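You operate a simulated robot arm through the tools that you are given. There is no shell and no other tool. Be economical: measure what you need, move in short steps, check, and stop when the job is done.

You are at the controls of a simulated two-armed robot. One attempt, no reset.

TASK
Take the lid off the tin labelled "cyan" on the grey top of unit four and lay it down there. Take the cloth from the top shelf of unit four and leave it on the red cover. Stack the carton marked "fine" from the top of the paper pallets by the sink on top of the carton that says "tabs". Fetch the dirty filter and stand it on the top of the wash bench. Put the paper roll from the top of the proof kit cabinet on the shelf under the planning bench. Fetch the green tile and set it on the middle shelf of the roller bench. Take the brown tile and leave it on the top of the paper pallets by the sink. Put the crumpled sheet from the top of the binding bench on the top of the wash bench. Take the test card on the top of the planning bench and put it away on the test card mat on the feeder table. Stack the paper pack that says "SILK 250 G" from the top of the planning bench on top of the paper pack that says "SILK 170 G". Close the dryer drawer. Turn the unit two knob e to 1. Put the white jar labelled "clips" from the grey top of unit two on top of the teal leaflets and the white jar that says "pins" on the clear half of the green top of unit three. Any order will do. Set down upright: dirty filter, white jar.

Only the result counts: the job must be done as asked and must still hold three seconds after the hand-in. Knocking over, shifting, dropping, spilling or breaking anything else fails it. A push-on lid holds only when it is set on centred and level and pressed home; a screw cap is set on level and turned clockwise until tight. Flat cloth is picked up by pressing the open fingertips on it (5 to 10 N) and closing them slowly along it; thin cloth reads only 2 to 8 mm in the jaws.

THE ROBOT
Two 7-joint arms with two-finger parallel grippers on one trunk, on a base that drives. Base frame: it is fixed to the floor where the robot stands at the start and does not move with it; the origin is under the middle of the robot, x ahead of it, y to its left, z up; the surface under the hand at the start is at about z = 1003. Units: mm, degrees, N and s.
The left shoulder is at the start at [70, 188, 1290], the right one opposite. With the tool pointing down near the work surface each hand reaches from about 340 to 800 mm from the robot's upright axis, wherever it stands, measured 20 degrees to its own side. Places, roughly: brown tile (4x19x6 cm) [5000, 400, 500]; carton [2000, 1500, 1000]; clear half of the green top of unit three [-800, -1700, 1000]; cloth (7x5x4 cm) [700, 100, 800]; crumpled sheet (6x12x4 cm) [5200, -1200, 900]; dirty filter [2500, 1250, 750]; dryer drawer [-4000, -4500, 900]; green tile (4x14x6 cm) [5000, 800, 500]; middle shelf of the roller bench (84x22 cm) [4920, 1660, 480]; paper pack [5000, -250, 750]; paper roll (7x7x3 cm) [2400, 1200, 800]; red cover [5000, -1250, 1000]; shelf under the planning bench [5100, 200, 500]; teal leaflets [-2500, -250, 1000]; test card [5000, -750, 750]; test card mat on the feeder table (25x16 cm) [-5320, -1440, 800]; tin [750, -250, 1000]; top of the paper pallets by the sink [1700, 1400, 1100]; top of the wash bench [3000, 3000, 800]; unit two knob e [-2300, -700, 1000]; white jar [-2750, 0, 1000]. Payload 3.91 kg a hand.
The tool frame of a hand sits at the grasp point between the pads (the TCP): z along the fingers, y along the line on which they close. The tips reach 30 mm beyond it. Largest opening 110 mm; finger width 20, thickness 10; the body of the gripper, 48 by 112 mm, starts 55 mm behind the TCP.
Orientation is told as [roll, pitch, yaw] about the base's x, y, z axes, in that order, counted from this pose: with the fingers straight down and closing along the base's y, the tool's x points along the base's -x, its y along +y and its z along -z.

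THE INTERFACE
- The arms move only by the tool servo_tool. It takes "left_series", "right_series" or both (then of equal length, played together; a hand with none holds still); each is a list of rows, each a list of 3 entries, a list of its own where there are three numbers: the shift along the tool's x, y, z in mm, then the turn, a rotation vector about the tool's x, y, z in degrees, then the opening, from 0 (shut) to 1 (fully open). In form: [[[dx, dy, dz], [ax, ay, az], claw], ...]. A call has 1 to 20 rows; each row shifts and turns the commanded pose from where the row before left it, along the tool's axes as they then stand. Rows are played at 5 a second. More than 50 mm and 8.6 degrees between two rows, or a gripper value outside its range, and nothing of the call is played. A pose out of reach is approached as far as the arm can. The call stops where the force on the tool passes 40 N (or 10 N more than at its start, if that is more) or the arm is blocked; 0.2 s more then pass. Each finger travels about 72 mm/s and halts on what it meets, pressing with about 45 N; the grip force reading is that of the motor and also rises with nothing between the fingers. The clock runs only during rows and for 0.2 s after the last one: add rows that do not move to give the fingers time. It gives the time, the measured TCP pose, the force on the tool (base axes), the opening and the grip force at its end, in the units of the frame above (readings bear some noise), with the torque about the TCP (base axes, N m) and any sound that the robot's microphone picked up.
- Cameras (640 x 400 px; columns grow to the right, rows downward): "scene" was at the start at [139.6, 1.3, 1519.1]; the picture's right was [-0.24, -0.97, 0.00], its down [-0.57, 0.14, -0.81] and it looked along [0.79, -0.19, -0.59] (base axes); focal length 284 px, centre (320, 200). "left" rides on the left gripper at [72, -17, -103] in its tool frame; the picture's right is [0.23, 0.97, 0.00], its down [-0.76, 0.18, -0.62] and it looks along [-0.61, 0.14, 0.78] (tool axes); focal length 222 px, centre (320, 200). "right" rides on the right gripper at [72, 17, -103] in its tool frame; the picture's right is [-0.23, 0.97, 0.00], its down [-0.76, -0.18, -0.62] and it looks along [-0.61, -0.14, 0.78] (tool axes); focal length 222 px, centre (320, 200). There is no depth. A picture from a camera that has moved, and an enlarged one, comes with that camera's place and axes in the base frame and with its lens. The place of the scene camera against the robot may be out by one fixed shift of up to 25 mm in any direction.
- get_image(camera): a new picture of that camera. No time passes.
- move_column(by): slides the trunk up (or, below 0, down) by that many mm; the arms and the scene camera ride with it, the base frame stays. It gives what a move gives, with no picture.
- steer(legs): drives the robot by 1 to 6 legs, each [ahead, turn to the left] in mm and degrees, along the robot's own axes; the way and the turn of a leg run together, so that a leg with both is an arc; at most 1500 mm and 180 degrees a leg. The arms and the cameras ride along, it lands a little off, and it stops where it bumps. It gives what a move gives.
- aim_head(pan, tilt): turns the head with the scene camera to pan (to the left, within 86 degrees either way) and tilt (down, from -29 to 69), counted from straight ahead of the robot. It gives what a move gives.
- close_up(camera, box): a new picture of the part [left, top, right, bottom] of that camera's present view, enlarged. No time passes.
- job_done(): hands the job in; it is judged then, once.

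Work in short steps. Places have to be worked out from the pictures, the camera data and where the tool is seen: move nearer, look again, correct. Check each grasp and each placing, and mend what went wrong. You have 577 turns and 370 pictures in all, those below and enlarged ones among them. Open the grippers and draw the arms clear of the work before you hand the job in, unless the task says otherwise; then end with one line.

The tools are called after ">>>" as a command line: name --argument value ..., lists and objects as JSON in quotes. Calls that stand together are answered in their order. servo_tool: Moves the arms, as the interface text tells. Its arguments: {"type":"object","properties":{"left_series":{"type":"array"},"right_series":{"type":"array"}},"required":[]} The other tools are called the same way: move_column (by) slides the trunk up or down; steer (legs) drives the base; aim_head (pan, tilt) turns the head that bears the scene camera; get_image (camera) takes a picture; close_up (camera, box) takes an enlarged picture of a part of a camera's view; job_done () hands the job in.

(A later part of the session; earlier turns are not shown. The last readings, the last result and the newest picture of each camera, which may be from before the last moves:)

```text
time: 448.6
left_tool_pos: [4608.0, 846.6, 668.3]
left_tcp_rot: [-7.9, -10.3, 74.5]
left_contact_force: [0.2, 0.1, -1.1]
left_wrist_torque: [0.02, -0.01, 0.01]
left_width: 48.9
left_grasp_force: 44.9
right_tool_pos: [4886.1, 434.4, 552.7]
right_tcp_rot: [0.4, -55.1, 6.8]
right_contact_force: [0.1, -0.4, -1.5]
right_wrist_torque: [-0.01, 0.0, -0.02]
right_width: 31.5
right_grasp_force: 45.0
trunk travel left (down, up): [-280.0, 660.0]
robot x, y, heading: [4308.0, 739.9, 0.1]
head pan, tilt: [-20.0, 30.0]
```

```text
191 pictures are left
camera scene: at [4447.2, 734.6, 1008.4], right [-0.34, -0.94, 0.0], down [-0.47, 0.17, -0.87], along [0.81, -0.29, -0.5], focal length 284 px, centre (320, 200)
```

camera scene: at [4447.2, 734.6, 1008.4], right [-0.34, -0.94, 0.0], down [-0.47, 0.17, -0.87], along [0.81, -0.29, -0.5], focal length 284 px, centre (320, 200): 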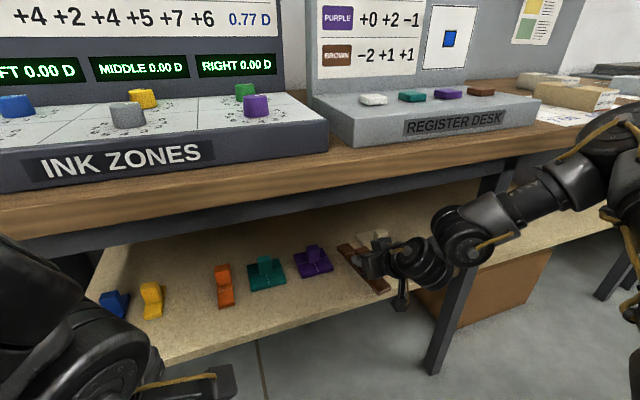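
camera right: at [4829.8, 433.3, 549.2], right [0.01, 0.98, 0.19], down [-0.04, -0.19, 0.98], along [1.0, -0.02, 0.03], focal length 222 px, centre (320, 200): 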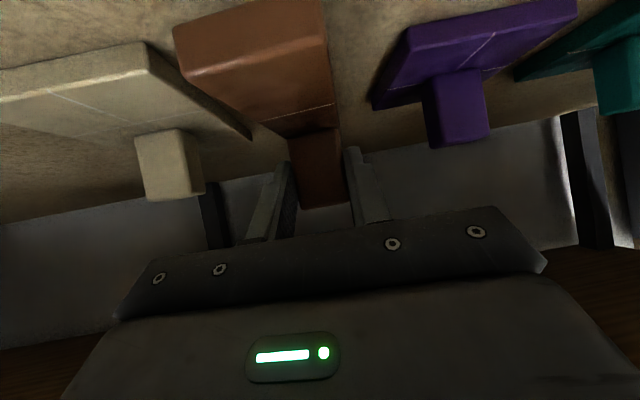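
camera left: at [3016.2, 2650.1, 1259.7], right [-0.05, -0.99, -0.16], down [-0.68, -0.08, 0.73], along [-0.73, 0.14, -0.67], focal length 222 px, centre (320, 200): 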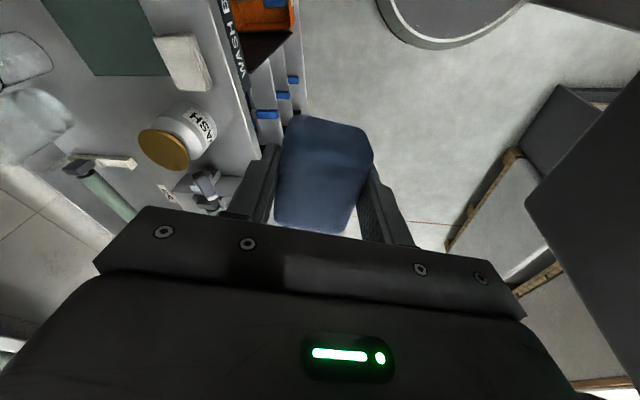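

Lift 35 mm here and back the base out.

>>> servo_tool --right_series '[[[-28, 0, -21], [0, 0, 0], 0.2], [[0, 0, 0], [0, 0, 0], 0.2]]'

>>> steer --legs '[[-170, 0]]'

>>> get_image --camera "scene"

```text
time: 449.2
left_tool_pos: [4609.0, 846.1, 666.8]
left_tcp_rot: [-7.7, -10.3, 74.5]
left_contact_force: [-0.2, 0.1, 0.0]
left_wrist_torque: [-0.01, -0.04, 0.02]
left_width: 48.7
left_grasp_force: 45.2
right_tool_pos: [4884.5, 433.7, 589.1]
right_tcp_rot: [0.3, -55.0, 6.7]
right_contact_force: [-0.6, -0.2, -1.1]
right_wrist_torque: [0.03, 0.02, 0.0]
right_width: 31.4
right_grasp_force: 45.3
trunk travel left (down, up): [-280.0, 660.0]
robot x, y, heading: [4310.6, 740.8, 0.0]
head pan, tilt: [-20.0, 30.0]
```

```text
time: 450.7
left_tool_pos: [4436.7, 845.5, 668.1]
left_tcp_rot: [-7.9, -10.2, 74.5]
left_contact_force: [0.2, 0.0, -0.2]
left_wrist_torque: [-0.02, -0.01, -0.03]
left_width: 48.5
left_grasp_force: 45.1
right_tool_pos: [4713.5, 433.0, 588.2]
right_tcp_rot: [0.3, -55.1, 6.8]
right_contact_force: [-0.6, -0.3, -0.7]
right_wrist_torque: [-0.02, 0.06, 0.0]
right_width: 31.2
right_grasp_force: 44.8
trunk travel left (down, up): [-280.0, 660.0]
robot x, y, heading: [4136.5, 744.2, 0.0]
head pan, tilt: [-20.0, 30.0]
```

```text
190 pictures are left
camera scene: at [4275.4, 734.6, 1008.4], right [-0.34, -0.94, 0.0], down [-0.47, 0.17, -0.87], along [0.81, -0.3, -0.5], focal length 284 px, centre (320, 200)
```

scene: 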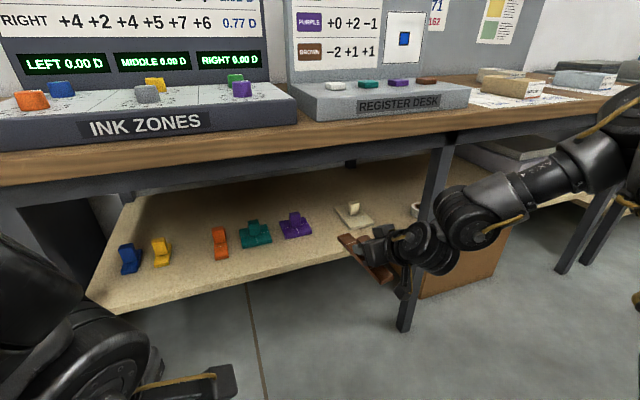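

Brown tile in hand. Deliver it to the pallets now: raise the trunk and drive back west, keeping clear of the cabinets.

>>> move_column --by 600

>>> steer --legs '[[0, 120], [420, 0], [0, 60], [900, 0]]'

>>> steer --legs '[[0, 38], [600, 0], [0, -38], [1050, 0]]'

```text
refused: 600 is not a number from -400 to 400
```

```text
time: 464.3
left_tool_pos: [2866.2, 991.7, 665.7]
left_tcp_rot: [-7.8, -10.4, -105.2]
left_contact_force: [-0.7, 0.1, -0.2]
left_wrist_torque: [0.0, 0.01, -0.01]
left_width: 49.0
left_grasp_force: 44.9
right_tool_pos: [2595.7, 1403.9, 581.8]
right_tcp_rot: [-0.1, -53.6, -172.3]
right_contact_force: [3.7, -0.9, 2.5]
right_wrist_torque: [0.12, 0.05, -0.11]
right_width: 31.4
right_grasp_force: 45.3
trunk travel left (down, up): [-280.0, 660.0]
robot x, y, heading: [3166.2, 1096.7, -179.8]
head pan, tilt: [-20.0, 30.0]
stopped in leg 4: the force on the tool passed its limit at 179 N (the readings are from after the stop); the commanded pose is now the measured one
```

```text
time: 465.1
left_tool_pos: [2867.7, 991.0, 667.6]
left_tcp_rot: [-7.9, -10.4, -104.8]
left_contact_force: [0.6, -0.4, 0.1]
left_wrist_torque: [0.03, 0.01, 0.03]
left_width: 48.8
left_grasp_force: 44.8
right_tool_pos: [2597.6, 1403.9, 580.7]
right_tcp_rot: [-1.0, -53.6, -171.5]
right_contact_force: [13.8, 3.5, 11.6]
right_wrist_torque: [0.36, 0.0, -0.36]
right_width: 31.0
right_grasp_force: 44.7
trunk travel left (down, up): [-280.0, 660.0]
robot x, y, heading: [3167.8, 1097.2, -179.7]
head pan, tilt: [-20.0, 30.0]
stopped in leg 1: the force on the tool passed its limit at 56 N (the readings are from after the stop); the commanded pose is now the measured one
```

The trunk raise was refused and the tile ran into the kit cabinet's open side. Back straight out and inspect.

>>> steer --legs '[[-250, 0]]'

>>> aim_head --pan -25 --tilt 20

>>> get_image --camera "scene"

>>> get_image --camera "right"

```text
time: 466.9
left_tool_pos: [3113.2, 992.3, 666.5]
left_tcp_rot: [-7.8, -10.4, -105.1]
left_contact_force: [-0.4, -0.6, 0.2]
left_wrist_torque: [0.02, 0.02, 0.01]
left_width: 48.8
left_grasp_force: 44.9
right_tool_pos: [2844.4, 1407.2, 580.5]
right_tcp_rot: [-0.7, -53.4, -171.8]
right_contact_force: [0.4, 0.5, -1.2]
right_wrist_torque: [-0.02, 0.0, 0.02]
right_width: 31.5
right_grasp_force: 45.8
trunk travel left (down, up): [-280.0, 660.0]
robot x, y, heading: [3414.7, 1093.3, -179.5]
head pan, tilt: [-20.0, 30.0]
```

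```text
time: 467.6
left_tool_pos: [3113.4, 991.3, 667.4]
left_tcp_rot: [-7.6, -10.4, -105.1]
left_contact_force: [0.4, -0.2, -1.5]
left_wrist_torque: [-0.01, 0.01, -0.02]
left_width: 48.8
left_grasp_force: 45.1
right_tool_pos: [2843.7, 1407.2, 580.0]
right_tcp_rot: [-0.9, -53.3, -171.9]
right_contact_force: [-0.5, 0.3, -1.1]
right_wrist_torque: [-0.03, 0.02, -0.01]
right_width: 31.1
right_grasp_force: 45.0
trunk travel left (down, up): [-280.0, 660.0]
robot x, y, heading: [3413.0, 1096.5, -179.9]
head pan, tilt: [-25.0, 20.0]
```

```text
189 pictures are left
camera scene: at [3283.7, 1158.2, 1024.3], right [0.42, 0.91, 0.0], down [0.31, -0.14, -0.94], along [-0.85, 0.39, -0.34], focal length 284 px, centre (320, 200)
```

scene: 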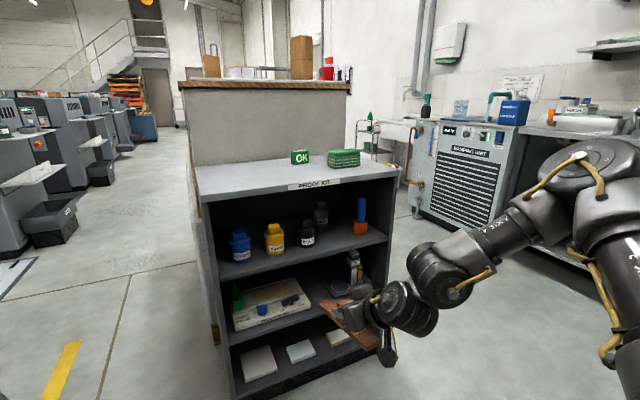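

```text
188 pictures are left
camera right: at [2970.7, 1405.3, 583.0], right [-0.01, -0.98, 0.17], down [0.02, 0.17, 0.98], along [-1.0, 0.01, 0.02], focal length 222 px, centre (320, 200)
```

right: 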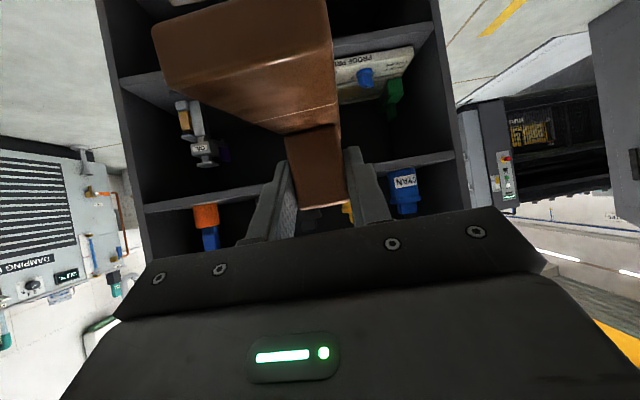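

>>> close_up --camera "scene" --box '[190, 130, 410, 400]'

```text
1.48 times, centred on (300, 265) of scene
camera zoom: at [3283.7, 1158.2, 1024.3], right [0.42, 0.91, 0.0], down [0.31, -0.14, -0.94], along [-0.85, 0.39, -0.34], focal length 421 px, centre (350, 104)
```

zoom: 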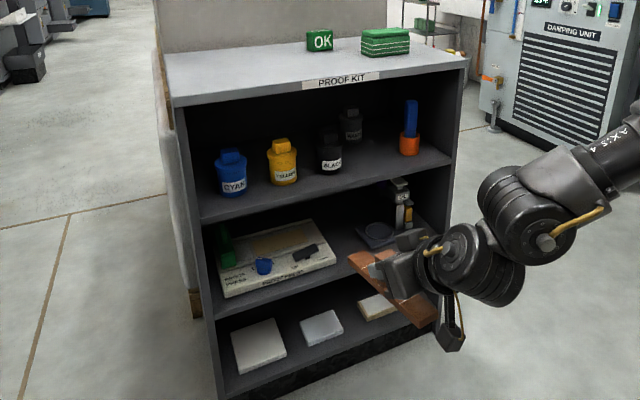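

Everything in the cabinet looks upright; the gripper met the shelf edge. Now raise the trunk (two steps).

>>> move_column --by 400

>>> move_column --by 220

>>> get_image --camera "right"

```text
time: 471.4
left_tool_pos: [3113.0, 991.7, 1065.7]
left_tcp_rot: [-7.8, -10.4, -105.1]
left_contact_force: [0.0, 0.1, -0.6]
left_wrist_torque: [-0.05, 0.02, -0.05]
left_width: 48.9
left_grasp_force: 45.4
right_tool_pos: [2844.2, 1407.7, 979.8]
right_tcp_rot: [-0.7, -53.2, -171.9]
right_contact_force: [0.3, 0.1, -0.9]
right_wrist_torque: [0.0, -0.04, 0.01]
right_width: 31.3
right_grasp_force: 45.3
trunk travel left (down, up): [-680.0, 260.0]
robot x, y, heading: [3414.3, 1097.1, -179.8]
head pan, tilt: [-25.0, 20.0]
```

```text
time: 473.8
left_tool_pos: [3113.4, 992.2, 1286.9]
left_tcp_rot: [-7.7, -10.4, -105.0]
left_contact_force: [-0.3, 0.4, 0.3]
left_wrist_torque: [0.03, -0.01, -0.02]
left_width: 49.0
left_grasp_force: 45.3
right_tool_pos: [2843.6, 1407.6, 1199.1]
right_tcp_rot: [-0.8, -53.3, -171.7]
right_contact_force: [-0.7, -0.6, -1.0]
right_wrist_torque: [0.02, 0.02, -0.01]
right_width: 31.6
right_grasp_force: 45.0
trunk travel left (down, up): [-900.0, 40.0]
robot x, y, heading: [3414.4, 1096.0, -180.0]
head pan, tilt: [-25.0, 20.0]
```

```text
186 pictures are left
camera right: at [2970.5, 1405.4, 1202.9], right [-0.01, -0.98, 0.17], down [0.02, 0.17, 0.98], along [-1.0, 0.01, 0.02], focal length 222 px, centre (320, 200)
```

right: 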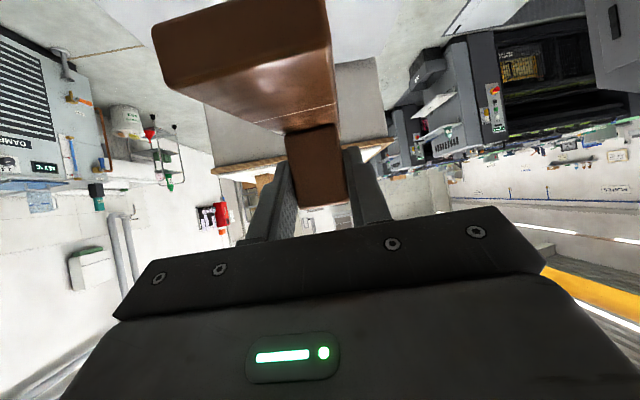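

Drive: forward, diagonal between the cabinets, then along y≈700 to x≈1500, and face +y.

>>> steer --legs '[[335, 0], [0, 45], [560, 0], [0, -45], [1180, 0]]'

>>> steer --legs '[[0, -90]]'

>>> aim_head --pan -20 --tilt 40

>>> get_image --camera "scene"

```text
time: 488.4
left_tool_pos: [1226.7, 576.9, 1287.0]
left_tcp_rot: [-7.8, -10.4, -104.3]
left_contact_force: [0.5, -0.4, 0.5]
left_wrist_torque: [-0.01, 0.02, 0.0]
left_width: 48.8
left_grasp_force: 44.7
right_tool_pos: [953.7, 987.9, 1200.5]
right_tcp_rot: [-0.7, -53.5, -171.0]
right_contact_force: [-0.8, -0.1, -0.8]
right_wrist_torque: [0.02, -0.03, 0.0]
right_width: 31.1
right_grasp_force: 44.8
trunk travel left (down, up): [-900.0, 40.0]
robot x, y, heading: [1525.6, 687.8, -178.9]
head pan, tilt: [-25.0, 20.0]
```

```text
time: 492.6
left_tool_pos: [1415.7, 983.2, 1286.7]
left_tcp_rot: [-7.8, -10.4, 165.8]
left_contact_force: [0.3, -0.4, -0.4]
left_wrist_torque: [0.01, -0.03, -0.01]
left_width: 48.7
left_grasp_force: 44.9
right_tool_pos: [1826.7, 1259.7, 1199.1]
right_tcp_rot: [-0.9, -53.3, 99.2]
right_contact_force: [-0.5, 1.0, -1.7]
right_wrist_torque: [-0.02, -0.02, 0.0]
right_width: 31.3
right_grasp_force: 44.9
trunk travel left (down, up): [-900.0, 40.0]
robot x, y, heading: [1524.3, 689.4, 90.9]
head pan, tilt: [-25.0, 20.0]
```

```text
time: 493.4
left_tool_pos: [1417.5, 984.3, 1287.2]
left_tcp_rot: [-7.6, -10.5, 165.9]
left_contact_force: [0.0, -0.5, 0.4]
left_wrist_torque: [-0.01, -0.01, 0.0]
left_width: 48.7
left_grasp_force: 45.1
right_tool_pos: [1827.2, 1259.9, 1201.2]
right_tcp_rot: [-0.8, -53.3, 99.1]
right_contact_force: [0.8, -0.1, -1.5]
right_wrist_torque: [0.02, 0.0, 0.04]
right_width: 31.4
right_grasp_force: 45.1
trunk travel left (down, up): [-900.0, 40.0]
robot x, y, heading: [1522.3, 683.2, 91.0]
head pan, tilt: [-20.0, 40.0]
```

```text
185 pictures are left
camera scene: at [1557.7, 838.4, 1613.0], right [0.95, -0.32, 0.0], down [-0.21, -0.61, -0.77], along [0.25, 0.72, -0.64], focal length 284 px, centre (320, 200)
```

scene: 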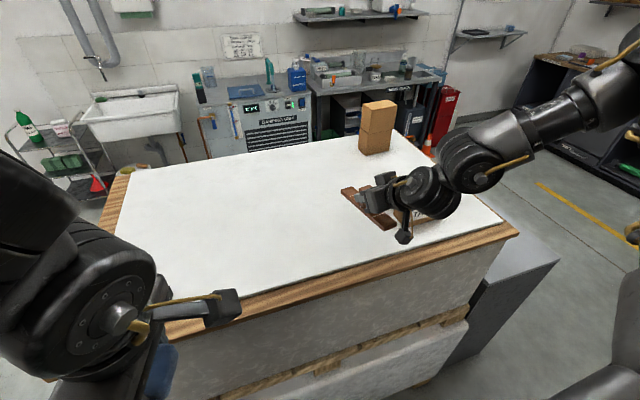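

Tile is over the pallet top, a bit near the TAPE carton. Shift it 100 mm left/40 forward, then lower.

>>> servo_tool --right_series '[[[-11, 31, 15], [0, 0, 0], 0.2], [[-11, 31, 15], [0, 0, 0], 0.2], [[-11, 31, 15], [0, 0, 0], 0.2], [[20, 0, 15], [0, 0, 0], 0.2], [[20, 0, 15], [0, 0, 0], 0.2], [[0, 0, 0], [0, 0, 0], 0.2]]'

>>> close_up --camera "scene" --box '[260, 130, 480, 280]'

```text
time: 494.8
left_tool_pos: [1416.8, 984.4, 1286.5]
left_tcp_rot: [-7.7, -10.3, 165.9]
left_contact_force: [0.3, -0.1, 0.4]
left_wrist_torque: [-0.02, 0.02, 0.0]
left_width: 48.5
left_grasp_force: 45.5
right_tool_pos: [1750.4, 1295.0, 1164.9]
right_tcp_rot: [-0.7, -53.3, 99.2]
right_contact_force: [0.5, -0.2, -1.5]
right_wrist_torque: [-0.02, -0.01, 0.01]
right_width: 31.3
right_grasp_force: 45.1
right hand out of reach, approached as far as the arm can: row 3, 4, 5
trunk travel left (down, up): [-900.0, 40.0]
robot x, y, heading: [1522.4, 684.4, 91.0]
head pan, tilt: [-20.0, 40.0]
```

```text
2.67 times, centred on (370, 205) of scene
camera zoom: at [1557.4, 838.7, 1612.9], right [0.95, -0.32, 0.0], down [-0.21, -0.61, -0.77], along [0.25, 0.72, -0.64], focal length 758 px, centre (187, 187)
```

zoom: 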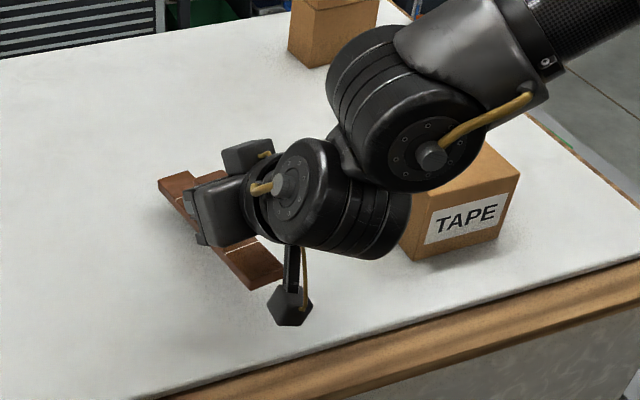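

Give more clearance from TAPE by turning the base 8° left, then lower.

>>> steer --legs '[[0, 9]]'

>>> servo_tool --right_series '[[[12, 0, 9], [0, 0, 0], 0.2], [[8, 0, 6], [0, 0, 0], 0.2], [[0, 0, 0], [0, 0, 0], 0.2]]'

>>> close_up --camera "scene" --box '[260, 130, 480, 280]'

```text
time: 495.9
left_tool_pos: [1373.4, 964.4, 1286.8]
left_tcp_rot: [-7.7, -10.5, 174.8]
left_contact_force: [-0.2, 0.4, -0.9]
left_wrist_torque: [0.02, -0.01, 0.02]
left_width: 48.8
left_grasp_force: 44.3
right_tool_pos: [1655.0, 1323.1, 1164.8]
right_tcp_rot: [-0.5, -53.4, 108.0]
right_contact_force: [-0.6, -0.3, -1.0]
right_wrist_torque: [-0.02, 0.01, 0.02]
right_width: 31.3
right_grasp_force: 45.6
trunk travel left (down, up): [-900.0, 40.0]
robot x, y, heading: [1528.6, 684.7, 100.1]
head pan, tilt: [-20.0, 40.0]
```

```text
time: 496.7
left_tool_pos: [1370.1, 963.9, 1285.8]
left_tcp_rot: [-7.7, -10.3, 174.8]
left_contact_force: [0.0, 0.1, 0.2]
left_wrist_torque: [0.0, -0.01, 0.03]
left_width: 48.9
left_grasp_force: 44.9
right_tool_pos: [1662.0, 1322.0, 1150.0]
right_tcp_rot: [-0.7, -53.2, 108.2]
right_contact_force: [0.1, 0.6, -1.2]
right_wrist_torque: [0.0, 0.0, -0.01]
right_width: 31.2
right_grasp_force: 44.9
right hand out of reach, approached as far as the arm can: row 1, 2
trunk travel left (down, up): [-900.0, 40.0]
robot x, y, heading: [1526.4, 688.2, 99.9]
head pan, tilt: [-20.0, 40.0]
```

```text
2.67 times, centred on (370, 205) of scene
camera zoom: at [1535.1, 841.1, 1612.9], right [0.98, -0.17, 0.0], down [-0.11, -0.63, -0.77], along [0.13, 0.75, -0.64], focal length 758 px, centre (187, 187)
```

zoom: 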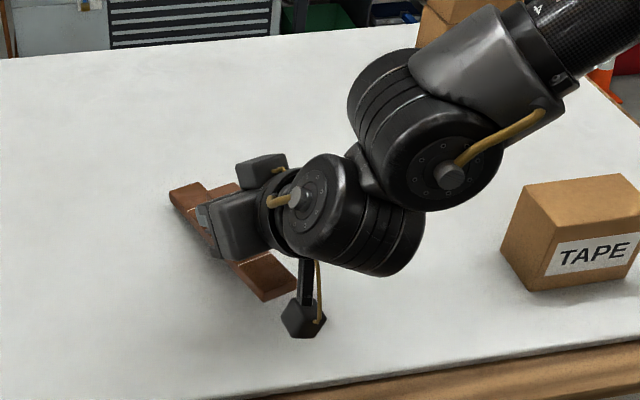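

Lower the rest with the trunk.

>>> move_column --by -16

>>> move_column --by -6

>>> close_up --camera "scene" --box '[300, 170, 400, 250]'

```text
time: 497.3
left_tool_pos: [1369.5, 961.1, 1271.1]
left_tcp_rot: [-7.9, -10.2, 174.8]
left_contact_force: [-0.2, -0.1, -0.8]
left_wrist_torque: [0.01, -0.05, 0.02]
left_width: 48.7
left_grasp_force: 44.9
right_tool_pos: [1663.3, 1320.8, 1136.9]
right_tcp_rot: [-0.7, -53.6, 108.1]
right_contact_force: [1.1, -2.1, 12.5]
right_wrist_torque: [1.3, 0.53, -0.12]
right_width: 31.8
right_grasp_force: 44.7
trunk travel left (down, up): [-884.0, 56.0]
robot x, y, heading: [1527.7, 687.2, 100.2]
head pan, tilt: [-20.0, 40.0]
```

```text
time: 497.9
left_tool_pos: [1371.3, 959.9, 1266.0]
left_tcp_rot: [-7.9, -10.3, 175.0]
left_contact_force: [0.0, -0.3, -0.7]
left_wrist_torque: [0.01, 0.0, -0.03]
left_width: 48.8
left_grasp_force: 44.8
right_tool_pos: [1663.6, 1320.0, 1127.8]
right_tcp_rot: [-0.7, -53.4, 108.2]
right_contact_force: [3.0, -3.8, 13.4]
right_wrist_torque: [1.16, 0.53, -0.06]
right_width: 31.6
right_grasp_force: 44.7
trunk travel left (down, up): [-878.0, 62.0]
robot x, y, heading: [1525.8, 686.8, 100.2]
head pan, tilt: [-20.0, 40.0]
```

```text
5.00 times, centred on (350, 210) of scene
camera zoom: at [1536.8, 837.3, 1591.3], right [0.98, -0.17, 0.0], down [-0.11, -0.63, -0.77], along [0.13, 0.76, -0.64], focal length 1421 px, centre (170, 150)
```

zoom: 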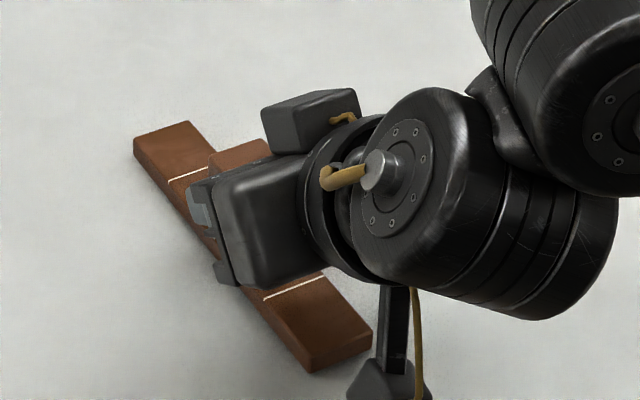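

Tile's far end touches and it's levelling. A little more, then release.

>>> move_column --by -3

>>> servo_tool --right_series '[[[0, 0, 0], [0, 0, 0], 0.35], [[0, 0, 0], [0, 0, 0], 0.5], [[0, 0, 0], [0, 0, 0], 0.6], [[0, 0, 0], [0, 0, 0], 0.6], [[0, 0, -20], [0, 0, 0], 0.6], [[0, 0, -35], [0, 0, 0], 0.6], [[0, 0, -35], [0, 0, 0], 0.6], [[0, 0, 0], [0, 0, 0], 0.6]]'

>>> close_up --camera "scene" --box '[260, 130, 480, 280]'

```text
time: 498.4
left_tool_pos: [1372.4, 960.4, 1263.6]
left_tcp_rot: [-7.9, -10.3, 174.9]
left_contact_force: [0.2, -0.5, -0.5]
left_wrist_torque: [-0.03, -0.02, 0.02]
left_width: 48.6
left_grasp_force: 45.3
right_tool_pos: [1663.5, 1319.4, 1126.4]
right_tcp_rot: [-0.8, -53.5, 108.2]
right_contact_force: [3.4, -5.1, 15.2]
right_wrist_torque: [1.02, 0.51, 0.0]
right_width: 31.3
right_grasp_force: 44.8
trunk travel left (down, up): [-875.0, 65.0]
robot x, y, heading: [1525.6, 684.4, 100.0]
head pan, tilt: [-20.0, 40.0]
```

```text
time: 500.2
left_tool_pos: [1371.3, 963.4, 1261.8]
left_tcp_rot: [-7.6, -10.4, 174.8]
left_contact_force: [-0.1, -0.1, -0.3]
left_wrist_torque: [-0.03, 0.0, 0.01]
left_width: 49.0
left_grasp_force: 44.6
right_tool_pos: [1686.8, 1253.3, 1178.5]
right_tcp_rot: [-0.6, -53.3, 108.1]
right_contact_force: [-0.6, 0.2, -0.7]
right_wrist_torque: [0.04, 0.01, -0.01]
right_width: 66.0
right_grasp_force: 0.0
trunk travel left (down, up): [-875.0, 65.0]
robot x, y, heading: [1528.1, 685.3, 100.1]
head pan, tilt: [-20.0, 40.0]
```

```text
2.67 times, centred on (370, 205) of scene
camera zoom: at [1536.6, 841.4, 1587.9], right [0.99, -0.17, 0.0], down [-0.11, -0.63, -0.77], along [0.13, 0.75, -0.64], focal length 758 px, centre (187, 187)
```

zoom: 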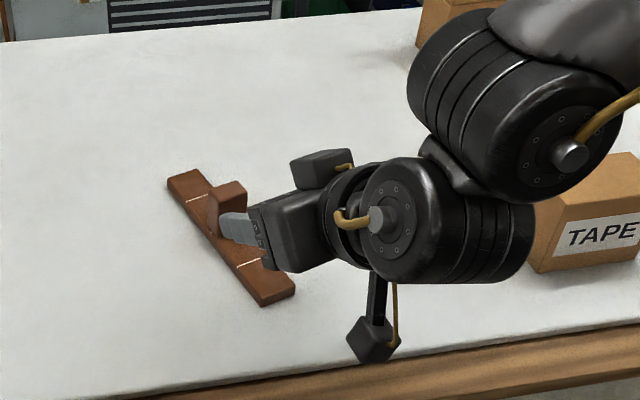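

Brown tile is laid. Retract, raise, and un-tilt the right hand.

>>> servo_tool --right_series '[[[0, 0, -40], [0, 0, 0], 0.6], [[0, 0, -40], [0, 0, 0], 0.6], [[0, 0, 0], [0, 8.3, 0], 0.6], [[0, 0, 0], [0, 8.3, 0], 0.6], [[0, 0, 0], [0, 8.3, 0], 0.6], [[0, 0, 0], [0, 8.3, 0], 0.6], [[0, 0, 0], [0, 8.3, 0], 0.6], [[0, 0, 0], [0, 8.3, 0], 0.6], [[0, 0, 0], [0, 3, 0], 0.6]]'

>>> get_image --camera "scene"

```text
time: 502.2
left_tool_pos: [1371.5, 964.0, 1261.2]
left_tcp_rot: [-7.7, -10.4, 174.8]
left_contact_force: [-0.8, 0.3, -0.2]
left_wrist_torque: [0.01, -0.01, 0.01]
left_width: 48.8
left_grasp_force: 45.3
right_tool_pos: [1697.8, 1226.4, 1222.1]
right_tcp_rot: [-0.3, -0.4, 107.6]
right_contact_force: [0.1, 0.8, -0.3]
right_wrist_torque: [-0.01, 0.02, 0.0]
right_width: 65.7
right_grasp_force: 0.0
right hand out of reach, approached as far as the arm can: row 2
trunk travel left (down, up): [-875.0, 65.0]
robot x, y, heading: [1526.3, 685.8, 100.0]
head pan, tilt: [-20.0, 40.0]
```

```text
180 pictures are left
camera scene: at [1536.7, 841.7, 1587.9], right [0.98, -0.17, 0.0], down [-0.11, -0.63, -0.77], along [0.13, 0.75, -0.64], focal length 284 px, centre (320, 200)
```

scene: 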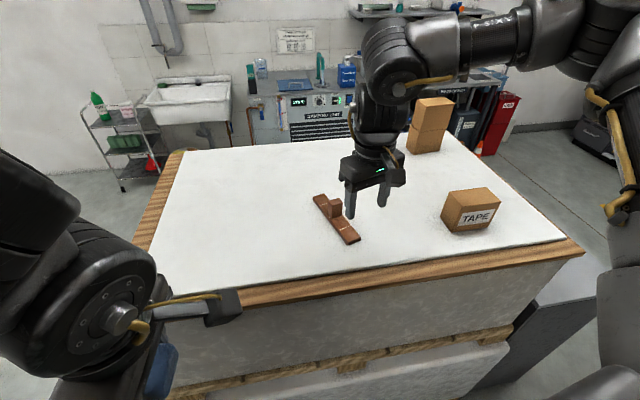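

Brown tile done. Drive back east to the far end for the cloth and the other planning-bench jobs.

>>> steer --legs '[[0, -100], [1155, 0], [0, 45], [565, 0], [0, -45], [870, 0]]'

>>> steer --legs '[[0, -50], [590, 0], [0, -40], [700, 0]]'

>>> aim_head --pan 20 --tilt 20

>>> get_image --camera "scene"

```text
time: 523.5
left_tool_pos: [4253.7, 1222.2, 1262.8]
left_tcp_rot: [-7.8, -10.4, 75.9]
left_contact_force: [-0.6, -0.2, 0.4]
left_wrist_torque: [0.01, -0.01, 0.0]
left_width: 48.7
left_grasp_force: 44.8
right_tool_pos: [4461.9, 858.9, 1223.7]
right_tcp_rot: [-0.5, -0.4, 8.7]
right_contact_force: [0.6, 0.1, -0.2]
right_wrist_torque: [-0.02, -0.02, 0.0]
right_width: 66.0
right_grasp_force: 0.1
trunk travel left (down, up): [-875.0, 65.0]
robot x, y, heading: [3954.2, 1113.5, 1.1]
head pan, tilt: [-20.0, 40.0]
```

```text
time: 534.4
left_tool_pos: [4474.5, -323.7, 1261.6]
left_tcp_rot: [-7.8, -10.4, -13.9]
left_contact_force: [-0.5, 0.9, 0.6]
left_wrist_torque: [0.0, 0.0, 0.0]
left_width: 48.9
left_grasp_force: 45.1
right_tool_pos: [4111.7, -533.4, 1225.0]
right_tcp_rot: [-0.5, -0.6, -81.1]
right_contact_force: [1.7, -0.6, 0.9]
right_wrist_torque: [-0.05, 0.02, 0.01]
right_width: 65.9
right_grasp_force: 0.1
trunk travel left (down, up): [-875.0, 65.0]
robot x, y, heading: [4364.3, -25.3, -88.8]
head pan, tilt: [-20.0, 40.0]
```

```text
time: 535.4
left_tool_pos: [4473.3, -324.7, 1261.9]
left_tcp_rot: [-7.6, -10.3, -13.9]
left_contact_force: [-0.3, 0.3, -0.3]
left_wrist_torque: [0.01, 0.0, -0.01]
left_width: 48.7
left_grasp_force: 45.2
right_tool_pos: [4111.0, -533.8, 1224.0]
right_tcp_rot: [-0.3, -0.5, -81.0]
right_contact_force: [-0.1, 0.3, 0.1]
right_wrist_torque: [-0.01, 0.01, -0.01]
right_width: 66.0
right_grasp_force: 0.0
trunk travel left (down, up): [-875.0, 65.0]
robot x, y, heading: [4362.6, -31.0, -88.6]
head pan, tilt: [20.0, 20.0]
```

```text
179 pictures are left
camera scene: at [4402.6, -140.6, 1619.4], right [-0.93, -0.36, 0.0], down [-0.12, 0.32, -0.94], along [0.34, -0.88, -0.34], focal length 284 px, centre (320, 200)
```

scene: 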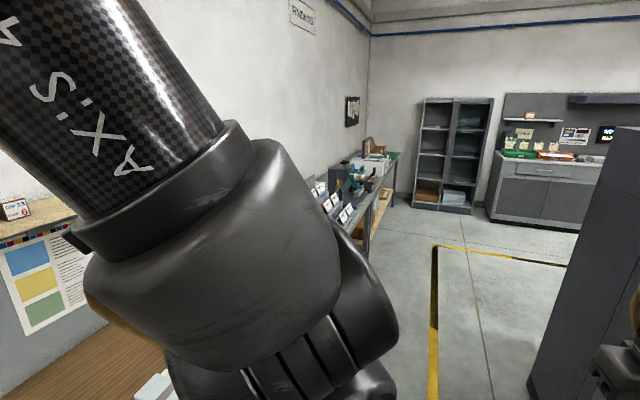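

>>> aim_head --pan 55 --tilt 30

>>> get_image --camera "scene"

>>> get_image --camera "left"

```text
time: 536.5
left_tool_pos: [4474.1, -324.4, 1261.7]
left_tcp_rot: [-7.7, -10.4, -13.9]
left_contact_force: [-0.2, -0.3, 0.2]
left_wrist_torque: [0.01, 0.02, -0.02]
left_width: 48.6
left_grasp_force: 44.9
right_tool_pos: [4111.9, -535.0, 1223.9]
right_tcp_rot: [-0.4, -0.6, -81.1]
right_contact_force: [0.2, -0.4, 0.5]
right_wrist_torque: [0.02, -0.01, -0.03]
right_width: 66.2
right_grasp_force: 0.1
trunk travel left (down, up): [-875.0, 65.0]
robot x, y, heading: [4361.9, -28.0, -88.9]
head pan, tilt: [55.0, 30.0]
```

```text
178 pictures are left
camera scene: at [4444.1, -104.6, 1603.3], right [-0.56, -0.83, 0.0], down [-0.42, 0.28, -0.87], along [0.72, -0.48, -0.5], focal length 284 px, centre (320, 200)
```

scene: 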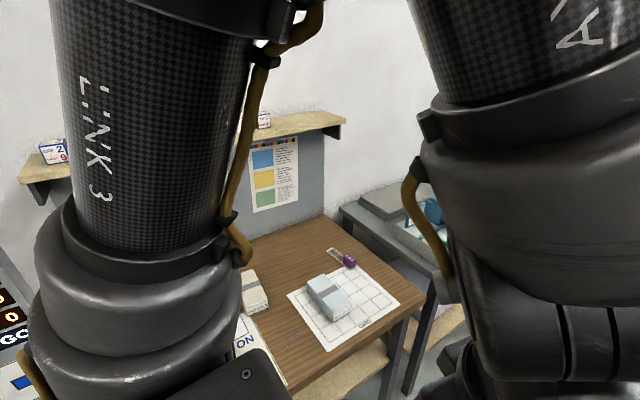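

```text
177 pictures are left
camera left: at [4386.3, -304.6, 1351.5], right [0.04, 0.98, -0.17], down [0.69, 0.1, 0.72], along [0.73, -0.14, -0.67], focal length 222 px, centre (320, 200)
```

left: 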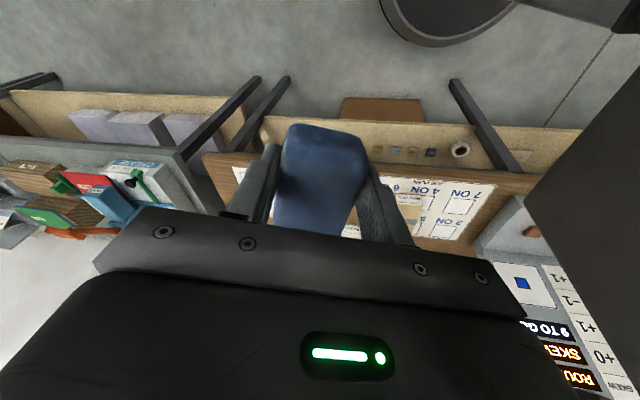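

Drive on to y≈−900 and face the binding bench.

>>> steer --legs '[[850, 0], [0, 89]]'

>>> aim_head --pan -15 --tilt 35

>>> get_image --camera "scene"

>>> aim_head --pan -50 --tilt 30

>>> get_image --camera "scene"

```text
time: 544.8
left_tool_pos: [4681.3, -780.4, 1261.7]
left_tcp_rot: [-7.7, -10.4, 75.1]
left_contact_force: [-0.1, -0.3, -0.8]
left_wrist_torque: [-0.01, -0.02, -0.05]
left_width: 49.1
left_grasp_force: 45.1
right_tool_pos: [4884.3, -1146.5, 1222.1]
right_tcp_rot: [-0.4, -0.5, 7.8]
right_contact_force: [-0.6, -0.8, 0.1]
right_wrist_torque: [0.0, 0.01, 0.0]
right_width: 66.1
right_grasp_force: 0.1
trunk travel left (down, up): [-875.0, 65.0]
robot x, y, heading: [4378.7, -885.4, 0.4]
head pan, tilt: [55.0, 30.0]
```

```text
time: 546.2
left_tool_pos: [4681.7, -781.4, 1261.7]
left_tcp_rot: [-7.6, -10.4, 75.0]
left_contact_force: [0.5, -0.1, -1.1]
left_wrist_torque: [0.01, 0.05, -0.03]
left_width: 48.8
left_grasp_force: 45.0
right_tool_pos: [4885.2, -1148.2, 1223.7]
right_tcp_rot: [-0.4, -0.5, 7.8]
right_contact_force: [0.3, 1.2, 0.0]
right_wrist_torque: [0.0, 0.01, -0.02]
right_width: 65.9
right_grasp_force: 0.0
trunk travel left (down, up): [-875.0, 65.0]
robot x, y, heading: [4381.2, -884.3, 0.4]
head pan, tilt: [-15.0, 35.0]
```

```text
176 pictures are left
camera scene: at [4521.5, -885.1, 1595.5], right [-0.25, -0.97, 0.0], down [-0.55, 0.15, -0.82], along [0.79, -0.21, -0.57], focal length 284 px, centre (320, 200)
```

scene: 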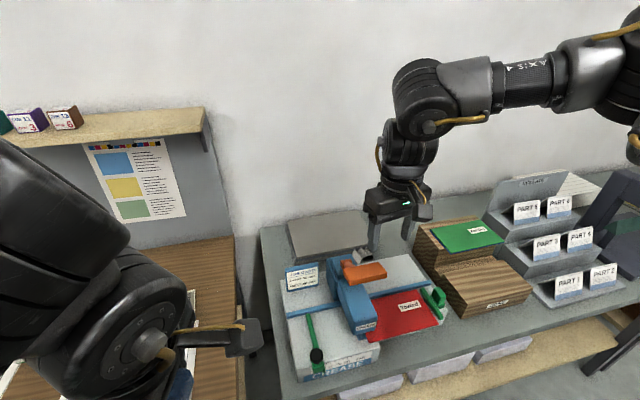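

```text
time: 547.2
left_tool_pos: [4681.8, -781.1, 1261.9]
left_tcp_rot: [-7.6, -10.4, 75.0]
left_contact_force: [0.7, 0.4, -1.0]
left_wrist_torque: [0.0, 0.01, -0.02]
left_width: 48.7
left_grasp_force: 44.7
right_tool_pos: [4885.3, -1146.5, 1222.9]
right_tcp_rot: [-0.4, -0.5, 7.7]
right_contact_force: [-0.2, 1.2, -1.5]
right_wrist_torque: [0.0, 0.01, 0.04]
right_width: 66.0
right_grasp_force: 0.0
trunk travel left (down, up): [-875.0, 65.0]
robot x, y, heading: [4383.0, -888.1, 0.7]
head pan, tilt: [-50.0, 30.0]
```

```text
175 pictures are left
camera scene: at [4494.8, -931.8, 1603.3], right [-0.76, -0.65, 0.0], down [-0.32, 0.38, -0.87], along [0.56, -0.66, -0.5], focal length 284 px, centre (320, 200)
```

scene: 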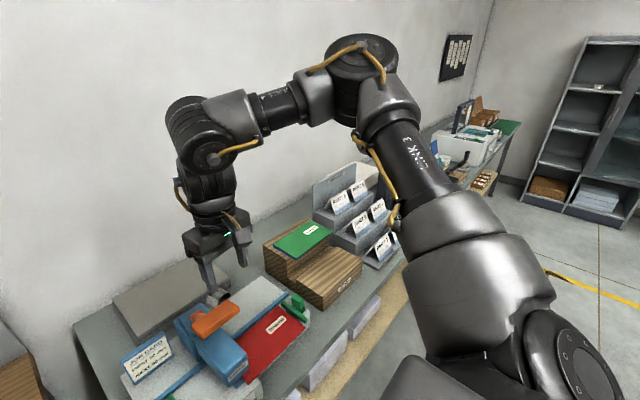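

Zoom on the red area and the small grey thing behind it.

>>> aim_head --pan -15 --tilt 45

>>> close_up --camera "scene" --box '[270, 140, 480, 290]'

>>> get_image --camera "right"

```text
time: 548.2
left_tool_pos: [4680.0, -780.9, 1261.7]
left_tcp_rot: [-7.7, -10.4, 74.9]
left_contact_force: [-0.3, -0.3, -0.8]
left_wrist_torque: [0.02, -0.03, -0.01]
left_width: 48.8
left_grasp_force: 45.0
right_tool_pos: [4884.5, -1147.2, 1223.4]
right_tcp_rot: [-0.5, -0.5, 7.8]
right_contact_force: [-0.2, 0.1, -0.1]
right_wrist_torque: [-0.02, 0.02, -0.03]
right_width: 66.0
right_grasp_force: 0.1
trunk travel left (down, up): [-875.0, 65.0]
robot x, y, heading: [4382.1, -886.8, 0.4]
head pan, tilt: [-15.0, 45.0]
```

```text
2.67 times, centred on (375, 215) of scene
camera zoom: at [4514.8, -883.7, 1580.7], right [-0.26, -0.97, 0.0], down [-0.68, 0.18, -0.71], along [0.68, -0.18, -0.71], focal length 758 px, centre (173, 160)
```

zoom: 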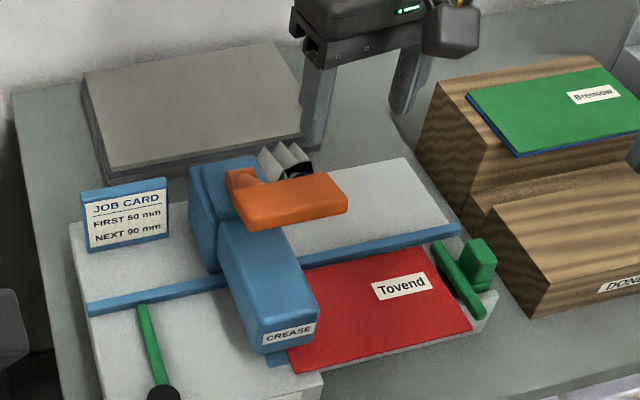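

```text
173 pictures are left
camera right: at [4808.7, -1140.8, 1326.2], right [0.09, 1.0, 0.0], down [0.77, -0.07, 0.63], along [0.63, -0.06, -0.78], focal length 222 px, centre (320, 200)
```

right: 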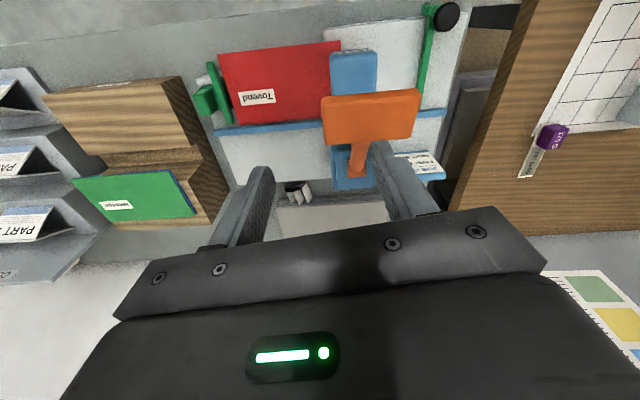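

Red cover ("Tovend") spans x 4836–4952, y −1320…−1120 at z≈905. I'll stand at y≈−1400 for the left hand. Tuck the right hand first and straighten the left.

>>> servo_tool --left_series '[[[0, 0, 0], [-7.7, 0, 0], 0.3], [[0, 0, 0], [0, 5.2, 0], 0.3], [[0, 0, 0], [0, 5.2, 0], 0.3], [[0, 0, 0], [0, 0, 0], 0.3]]' --right_series '[[[34, 25, 0], [0, 0, 0], 0.6], [[34, 25, 0], [0, 0, 0], 0.6], [[34, 25, 0], [0, 0, 0], 0.6], [[34, 25, 0], [0, 0, 0], 0.6]]'

>>> steer --legs '[[0, -90], [510, 0], [0, 90]]'

>>> aim_head --pan 10 --tilt 45

>>> get_image --camera "scene"

>>> get_image --camera "left"

```text
time: 549.2
left_tool_pos: [4681.3, -780.9, 1262.3]
left_tcp_rot: [0.1, 0.0, 74.9]
left_contact_force: [-0.3, -0.1, -0.1]
left_wrist_torque: [0.0, 0.03, -0.03]
left_width: 48.5
left_grasp_force: 44.9
right_tool_pos: [4816.9, -1110.9, 1230.0]
right_tcp_rot: [-0.3, -0.4, 8.0]
right_contact_force: [-0.2, 0.8, 0.5]
right_wrist_torque: [0.03, 0.02, -0.03]
right_width: 66.0
right_grasp_force: 0.0
right hand out of reach, approached as far as the arm can: row 2, 3, 4
trunk travel left (down, up): [-875.0, 65.0]
robot x, y, heading: [4383.5, -882.5, 0.2]
head pan, tilt: [-15.0, 45.0]
```

```text
time: 559.8
left_tool_pos: [4688.4, -1287.9, 1260.7]
left_tcp_rot: [0.0, 0.0, 75.3]
left_contact_force: [0.7, -0.1, -0.1]
left_wrist_torque: [0.03, -0.02, 0.0]
left_width: 48.9
left_grasp_force: 45.0
right_tool_pos: [4824.5, -1616.1, 1230.6]
right_tcp_rot: [-0.4, -0.4, 8.2]
right_contact_force: [-0.6, -0.1, 0.1]
right_wrist_torque: [-0.02, 0.02, 0.0]
right_width: 66.0
right_grasp_force: 0.1
trunk travel left (down, up): [-875.0, 65.0]
robot x, y, heading: [4385.2, -1395.0, 0.5]
head pan, tilt: [-15.0, 45.0]
```

```text
time: 560.7
left_tool_pos: [4687.2, -1288.0, 1261.4]
left_tcp_rot: [0.1, 0.0, 75.3]
left_contact_force: [0.0, 0.0, -0.5]
left_wrist_torque: [0.01, -0.01, -0.02]
left_width: 49.0
left_grasp_force: 45.1
right_tool_pos: [4824.2, -1615.9, 1230.9]
right_tcp_rot: [-0.3, -0.5, 8.2]
right_contact_force: [0.7, 0.4, -0.4]
right_wrist_torque: [0.0, -0.01, 0.0]
right_width: 66.0
right_grasp_force: 0.2
trunk travel left (down, up): [-875.0, 65.0]
robot x, y, heading: [4389.0, -1394.6, 0.5]
head pan, tilt: [10.0, 45.0]
```

```text
172 pictures are left
camera scene: at [4522.2, -1356.0, 1580.7], right [0.18, -0.98, 0.0], down [-0.7, -0.13, -0.71], along [0.7, 0.13, -0.71], focal length 284 px, centre (320, 200)
```

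scene: 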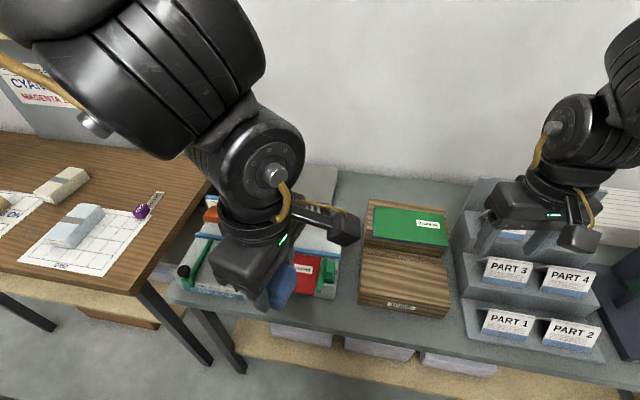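

```text
171 pictures are left
camera left: at [4685.8, -1360.5, 1364.7], right [-1.0, 0.03, 0.0], down [0.02, 0.78, 0.62], along [0.02, 0.62, -0.78], focal length 222 px, centre (320, 200)
```

left: 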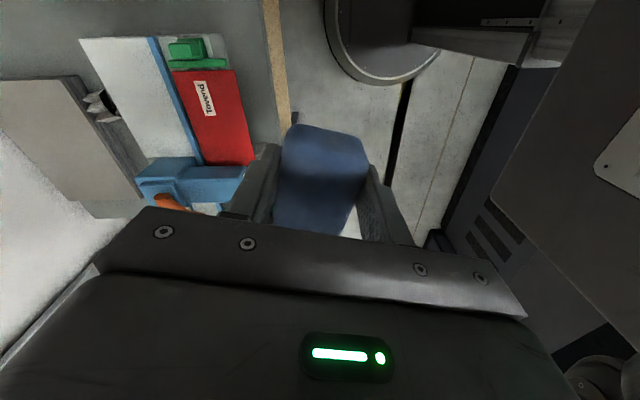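

Red cover centre ≈ (4898, −1220). Rotate the left hand to yaw 90 and move above it.

>>> servo_tool --left_series '[[[0, 0, 0], [0, 0, -7.3], 0.3], [[0, 0, 0], [0, 0, -7.3], 0.3], [[-13, -42, 0], [0, 0, 0], 0.3], [[-13, -42, 20], [0, 0, 0], 0.3], [[-13, -42, 20], [0, 0, 0], 0.3], [[-13, -42, 20], [0, 0, 0], 0.3], [[-14, -42, 20], [0, 0, 0], 0.3], [[0, 0, 40], [0, 0, 0], 0.3], [[0, 0, 40], [0, 0, 0], 0.3], [[0, 0, 0], [0, 0, 0], 0.3]]'

>>> get_image --camera "left"

>>> get_image --camera "scene"

```text
time: 562.9
left_tool_pos: [4897.0, -1222.1, 1100.4]
left_tcp_rot: [0.0, 0.0, 89.9]
left_contact_force: [0.5, 0.4, -0.7]
left_wrist_torque: [0.01, 0.0, 0.01]
left_width: 48.6
left_grasp_force: 45.0
right_tool_pos: [4824.7, -1614.7, 1230.4]
right_tcp_rot: [-0.4, -0.4, 8.2]
right_contact_force: [0.0, 0.7, -1.2]
right_wrist_torque: [-0.01, 0.02, -0.01]
right_width: 65.8
right_grasp_force: 0.1
trunk travel left (down, up): [-875.0, 65.0]
robot x, y, heading: [4387.0, -1390.9, 0.1]
head pan, tilt: [10.0, 45.0]
```

```text
170 pictures are left
camera left: at [4915.0, -1293.2, 1203.3], right [-0.97, -0.23, 0.0], down [-0.18, 0.76, 0.62], along [-0.14, 0.61, -0.78], focal length 222 px, centre (320, 200)
```

left: 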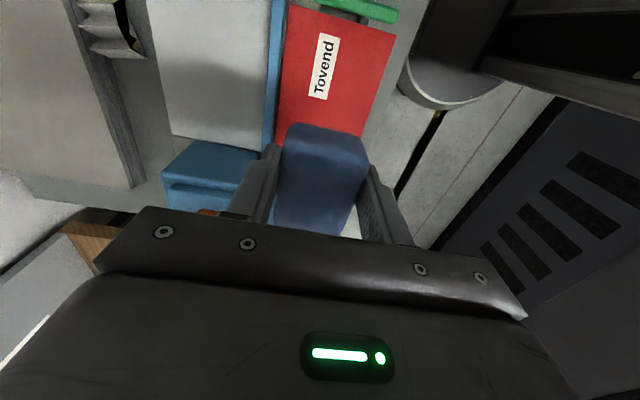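

```text
169 pictures are left
camera scene: at [4522.5, -1356.1, 1580.7], right [0.18, -0.98, 0.0], down [-0.7, -0.13, -0.71], along [0.69, 0.13, -0.71], focal length 284 px, centre (320, 200)
```

scene: 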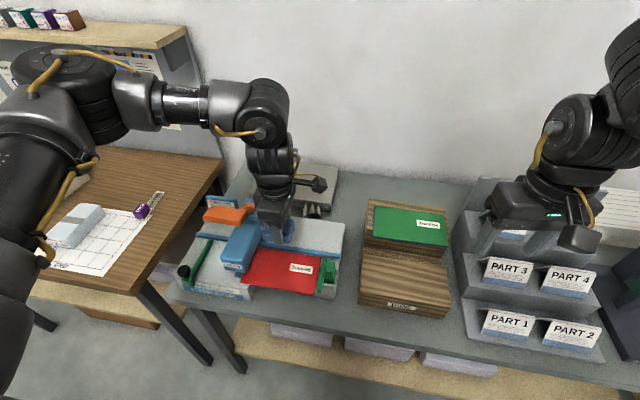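

Shift 18 mm away from the creaser head and descend to z≈955.

>>> servo_tool --left_series '[[[18, 3, 20], [0, 0, 0], 0.3], [[0, 0, 40], [0, 0, 0], 0.3], [[0, 0, 40], [0, 0, 0], 0.3], [[0, 0, 40], [0, 0, 0], 0.3], [[0, 0, 0], [0, 0, 0], 0.3]]'

>>> close_up --camera "scene" --box '[180, 160, 380, 310]'

>>> get_image --camera "left"

```text
time: 564.1
left_tool_pos: [4894.8, -1240.8, 962.9]
left_tcp_rot: [-0.2, 0.1, 89.8]
left_contact_force: [1.4, 0.7, 16.6]
left_wrist_torque: [0.37, 0.16, 0.0]
left_width: 48.9
left_grasp_force: 45.3
right_tool_pos: [4824.2, -1614.2, 1231.6]
right_tcp_rot: [-0.4, -0.5, 8.2]
right_contact_force: [-0.9, 1.0, 0.4]
right_wrist_torque: [0.01, -0.02, 0.03]
right_width: 66.1
right_grasp_force: 0.1
trunk travel left (down, up): [-875.0, 65.0]
robot x, y, heading: [4386.4, -1390.2, 0.6]
head pan, tilt: [10.0, 45.0]
```

```text
2.67 times, centred on (280, 235) of scene
camera zoom: at [4520.7, -1356.3, 1581.1], right [0.18, -0.98, 0.0], down [-0.69, -0.13, -0.71], along [0.7, 0.13, -0.71], focal length 758 px, centre (427, 107)
```

zoom: 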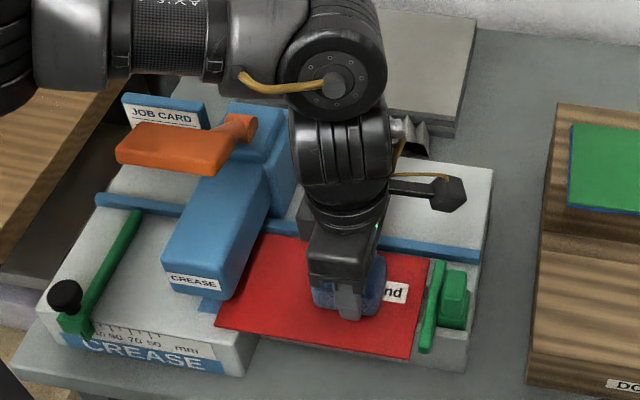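

```text
167 pictures are left
camera left: at [4911.2, -1313.0, 1066.0], right [-0.97, -0.23, 0.0], down [-0.18, 0.76, 0.62], along [-0.14, 0.61, -0.78], focal length 222 px, centre (320, 200)
```

left: 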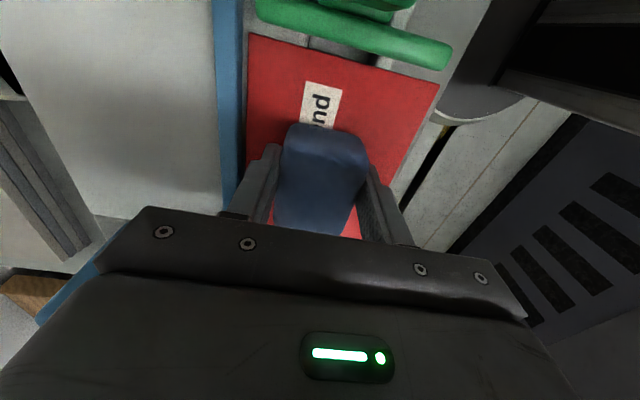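

Already in contact on the cover. Ease up 1 mm, open, and rise.

>>> servo_tool --left_series '[[[0, 0, -2], [0, 0, 0], 0.4], [[0, 0, 0], [0, 0, 0], 0.5], [[0, 0, 0], [0, 0, 0], 0.65], [[0, 0, 0], [0, 0, 0], 0.65], [[0, 0, -20], [0, 0, 0], 0.65], [[0, 0, -40], [0, 0, 0], 0.65], [[0, 0, -40], [0, 0, 0], 0.65], [[0, 0, -40], [0, 0, 0], 0.65], [[0, 0, -30], [0, 0, 0], 0.65]]'

>>> get_image --camera "left"

```text
time: 566.1
left_tool_pos: [4894.3, -1239.7, 1133.0]
left_tcp_rot: [0.1, 0.1, 89.8]
left_contact_force: [0.8, -0.5, -0.6]
left_wrist_torque: [-0.01, -0.02, -0.04]
left_width: 71.6
left_grasp_force: 0.1
right_tool_pos: [4822.0, -1615.5, 1231.1]
right_tcp_rot: [-0.4, -0.4, 8.1]
right_contact_force: [-0.3, 0.7, 0.1]
right_wrist_torque: [0.02, -0.01, -0.01]
right_width: 66.1
right_grasp_force: 0.0
trunk travel left (down, up): [-875.0, 65.0]
robot x, y, heading: [4387.5, -1392.1, 0.4]
head pan, tilt: [10.0, 45.0]
```

```text
166 pictures are left
camera left: at [4911.2, -1311.5, 1236.9], right [-0.97, -0.23, 0.0], down [-0.18, 0.76, 0.62], along [-0.14, 0.61, -0.78], focal length 222 px, centre (320, 200)
```

left: 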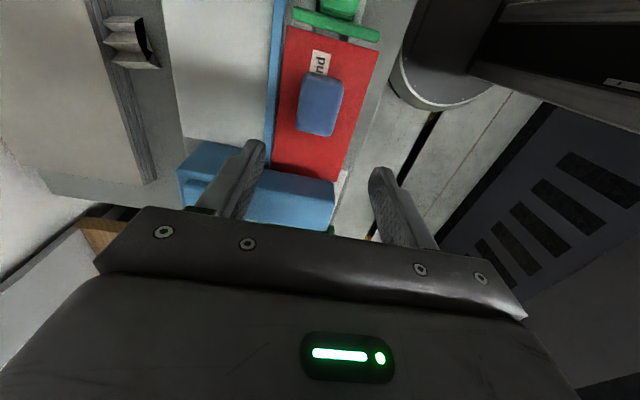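

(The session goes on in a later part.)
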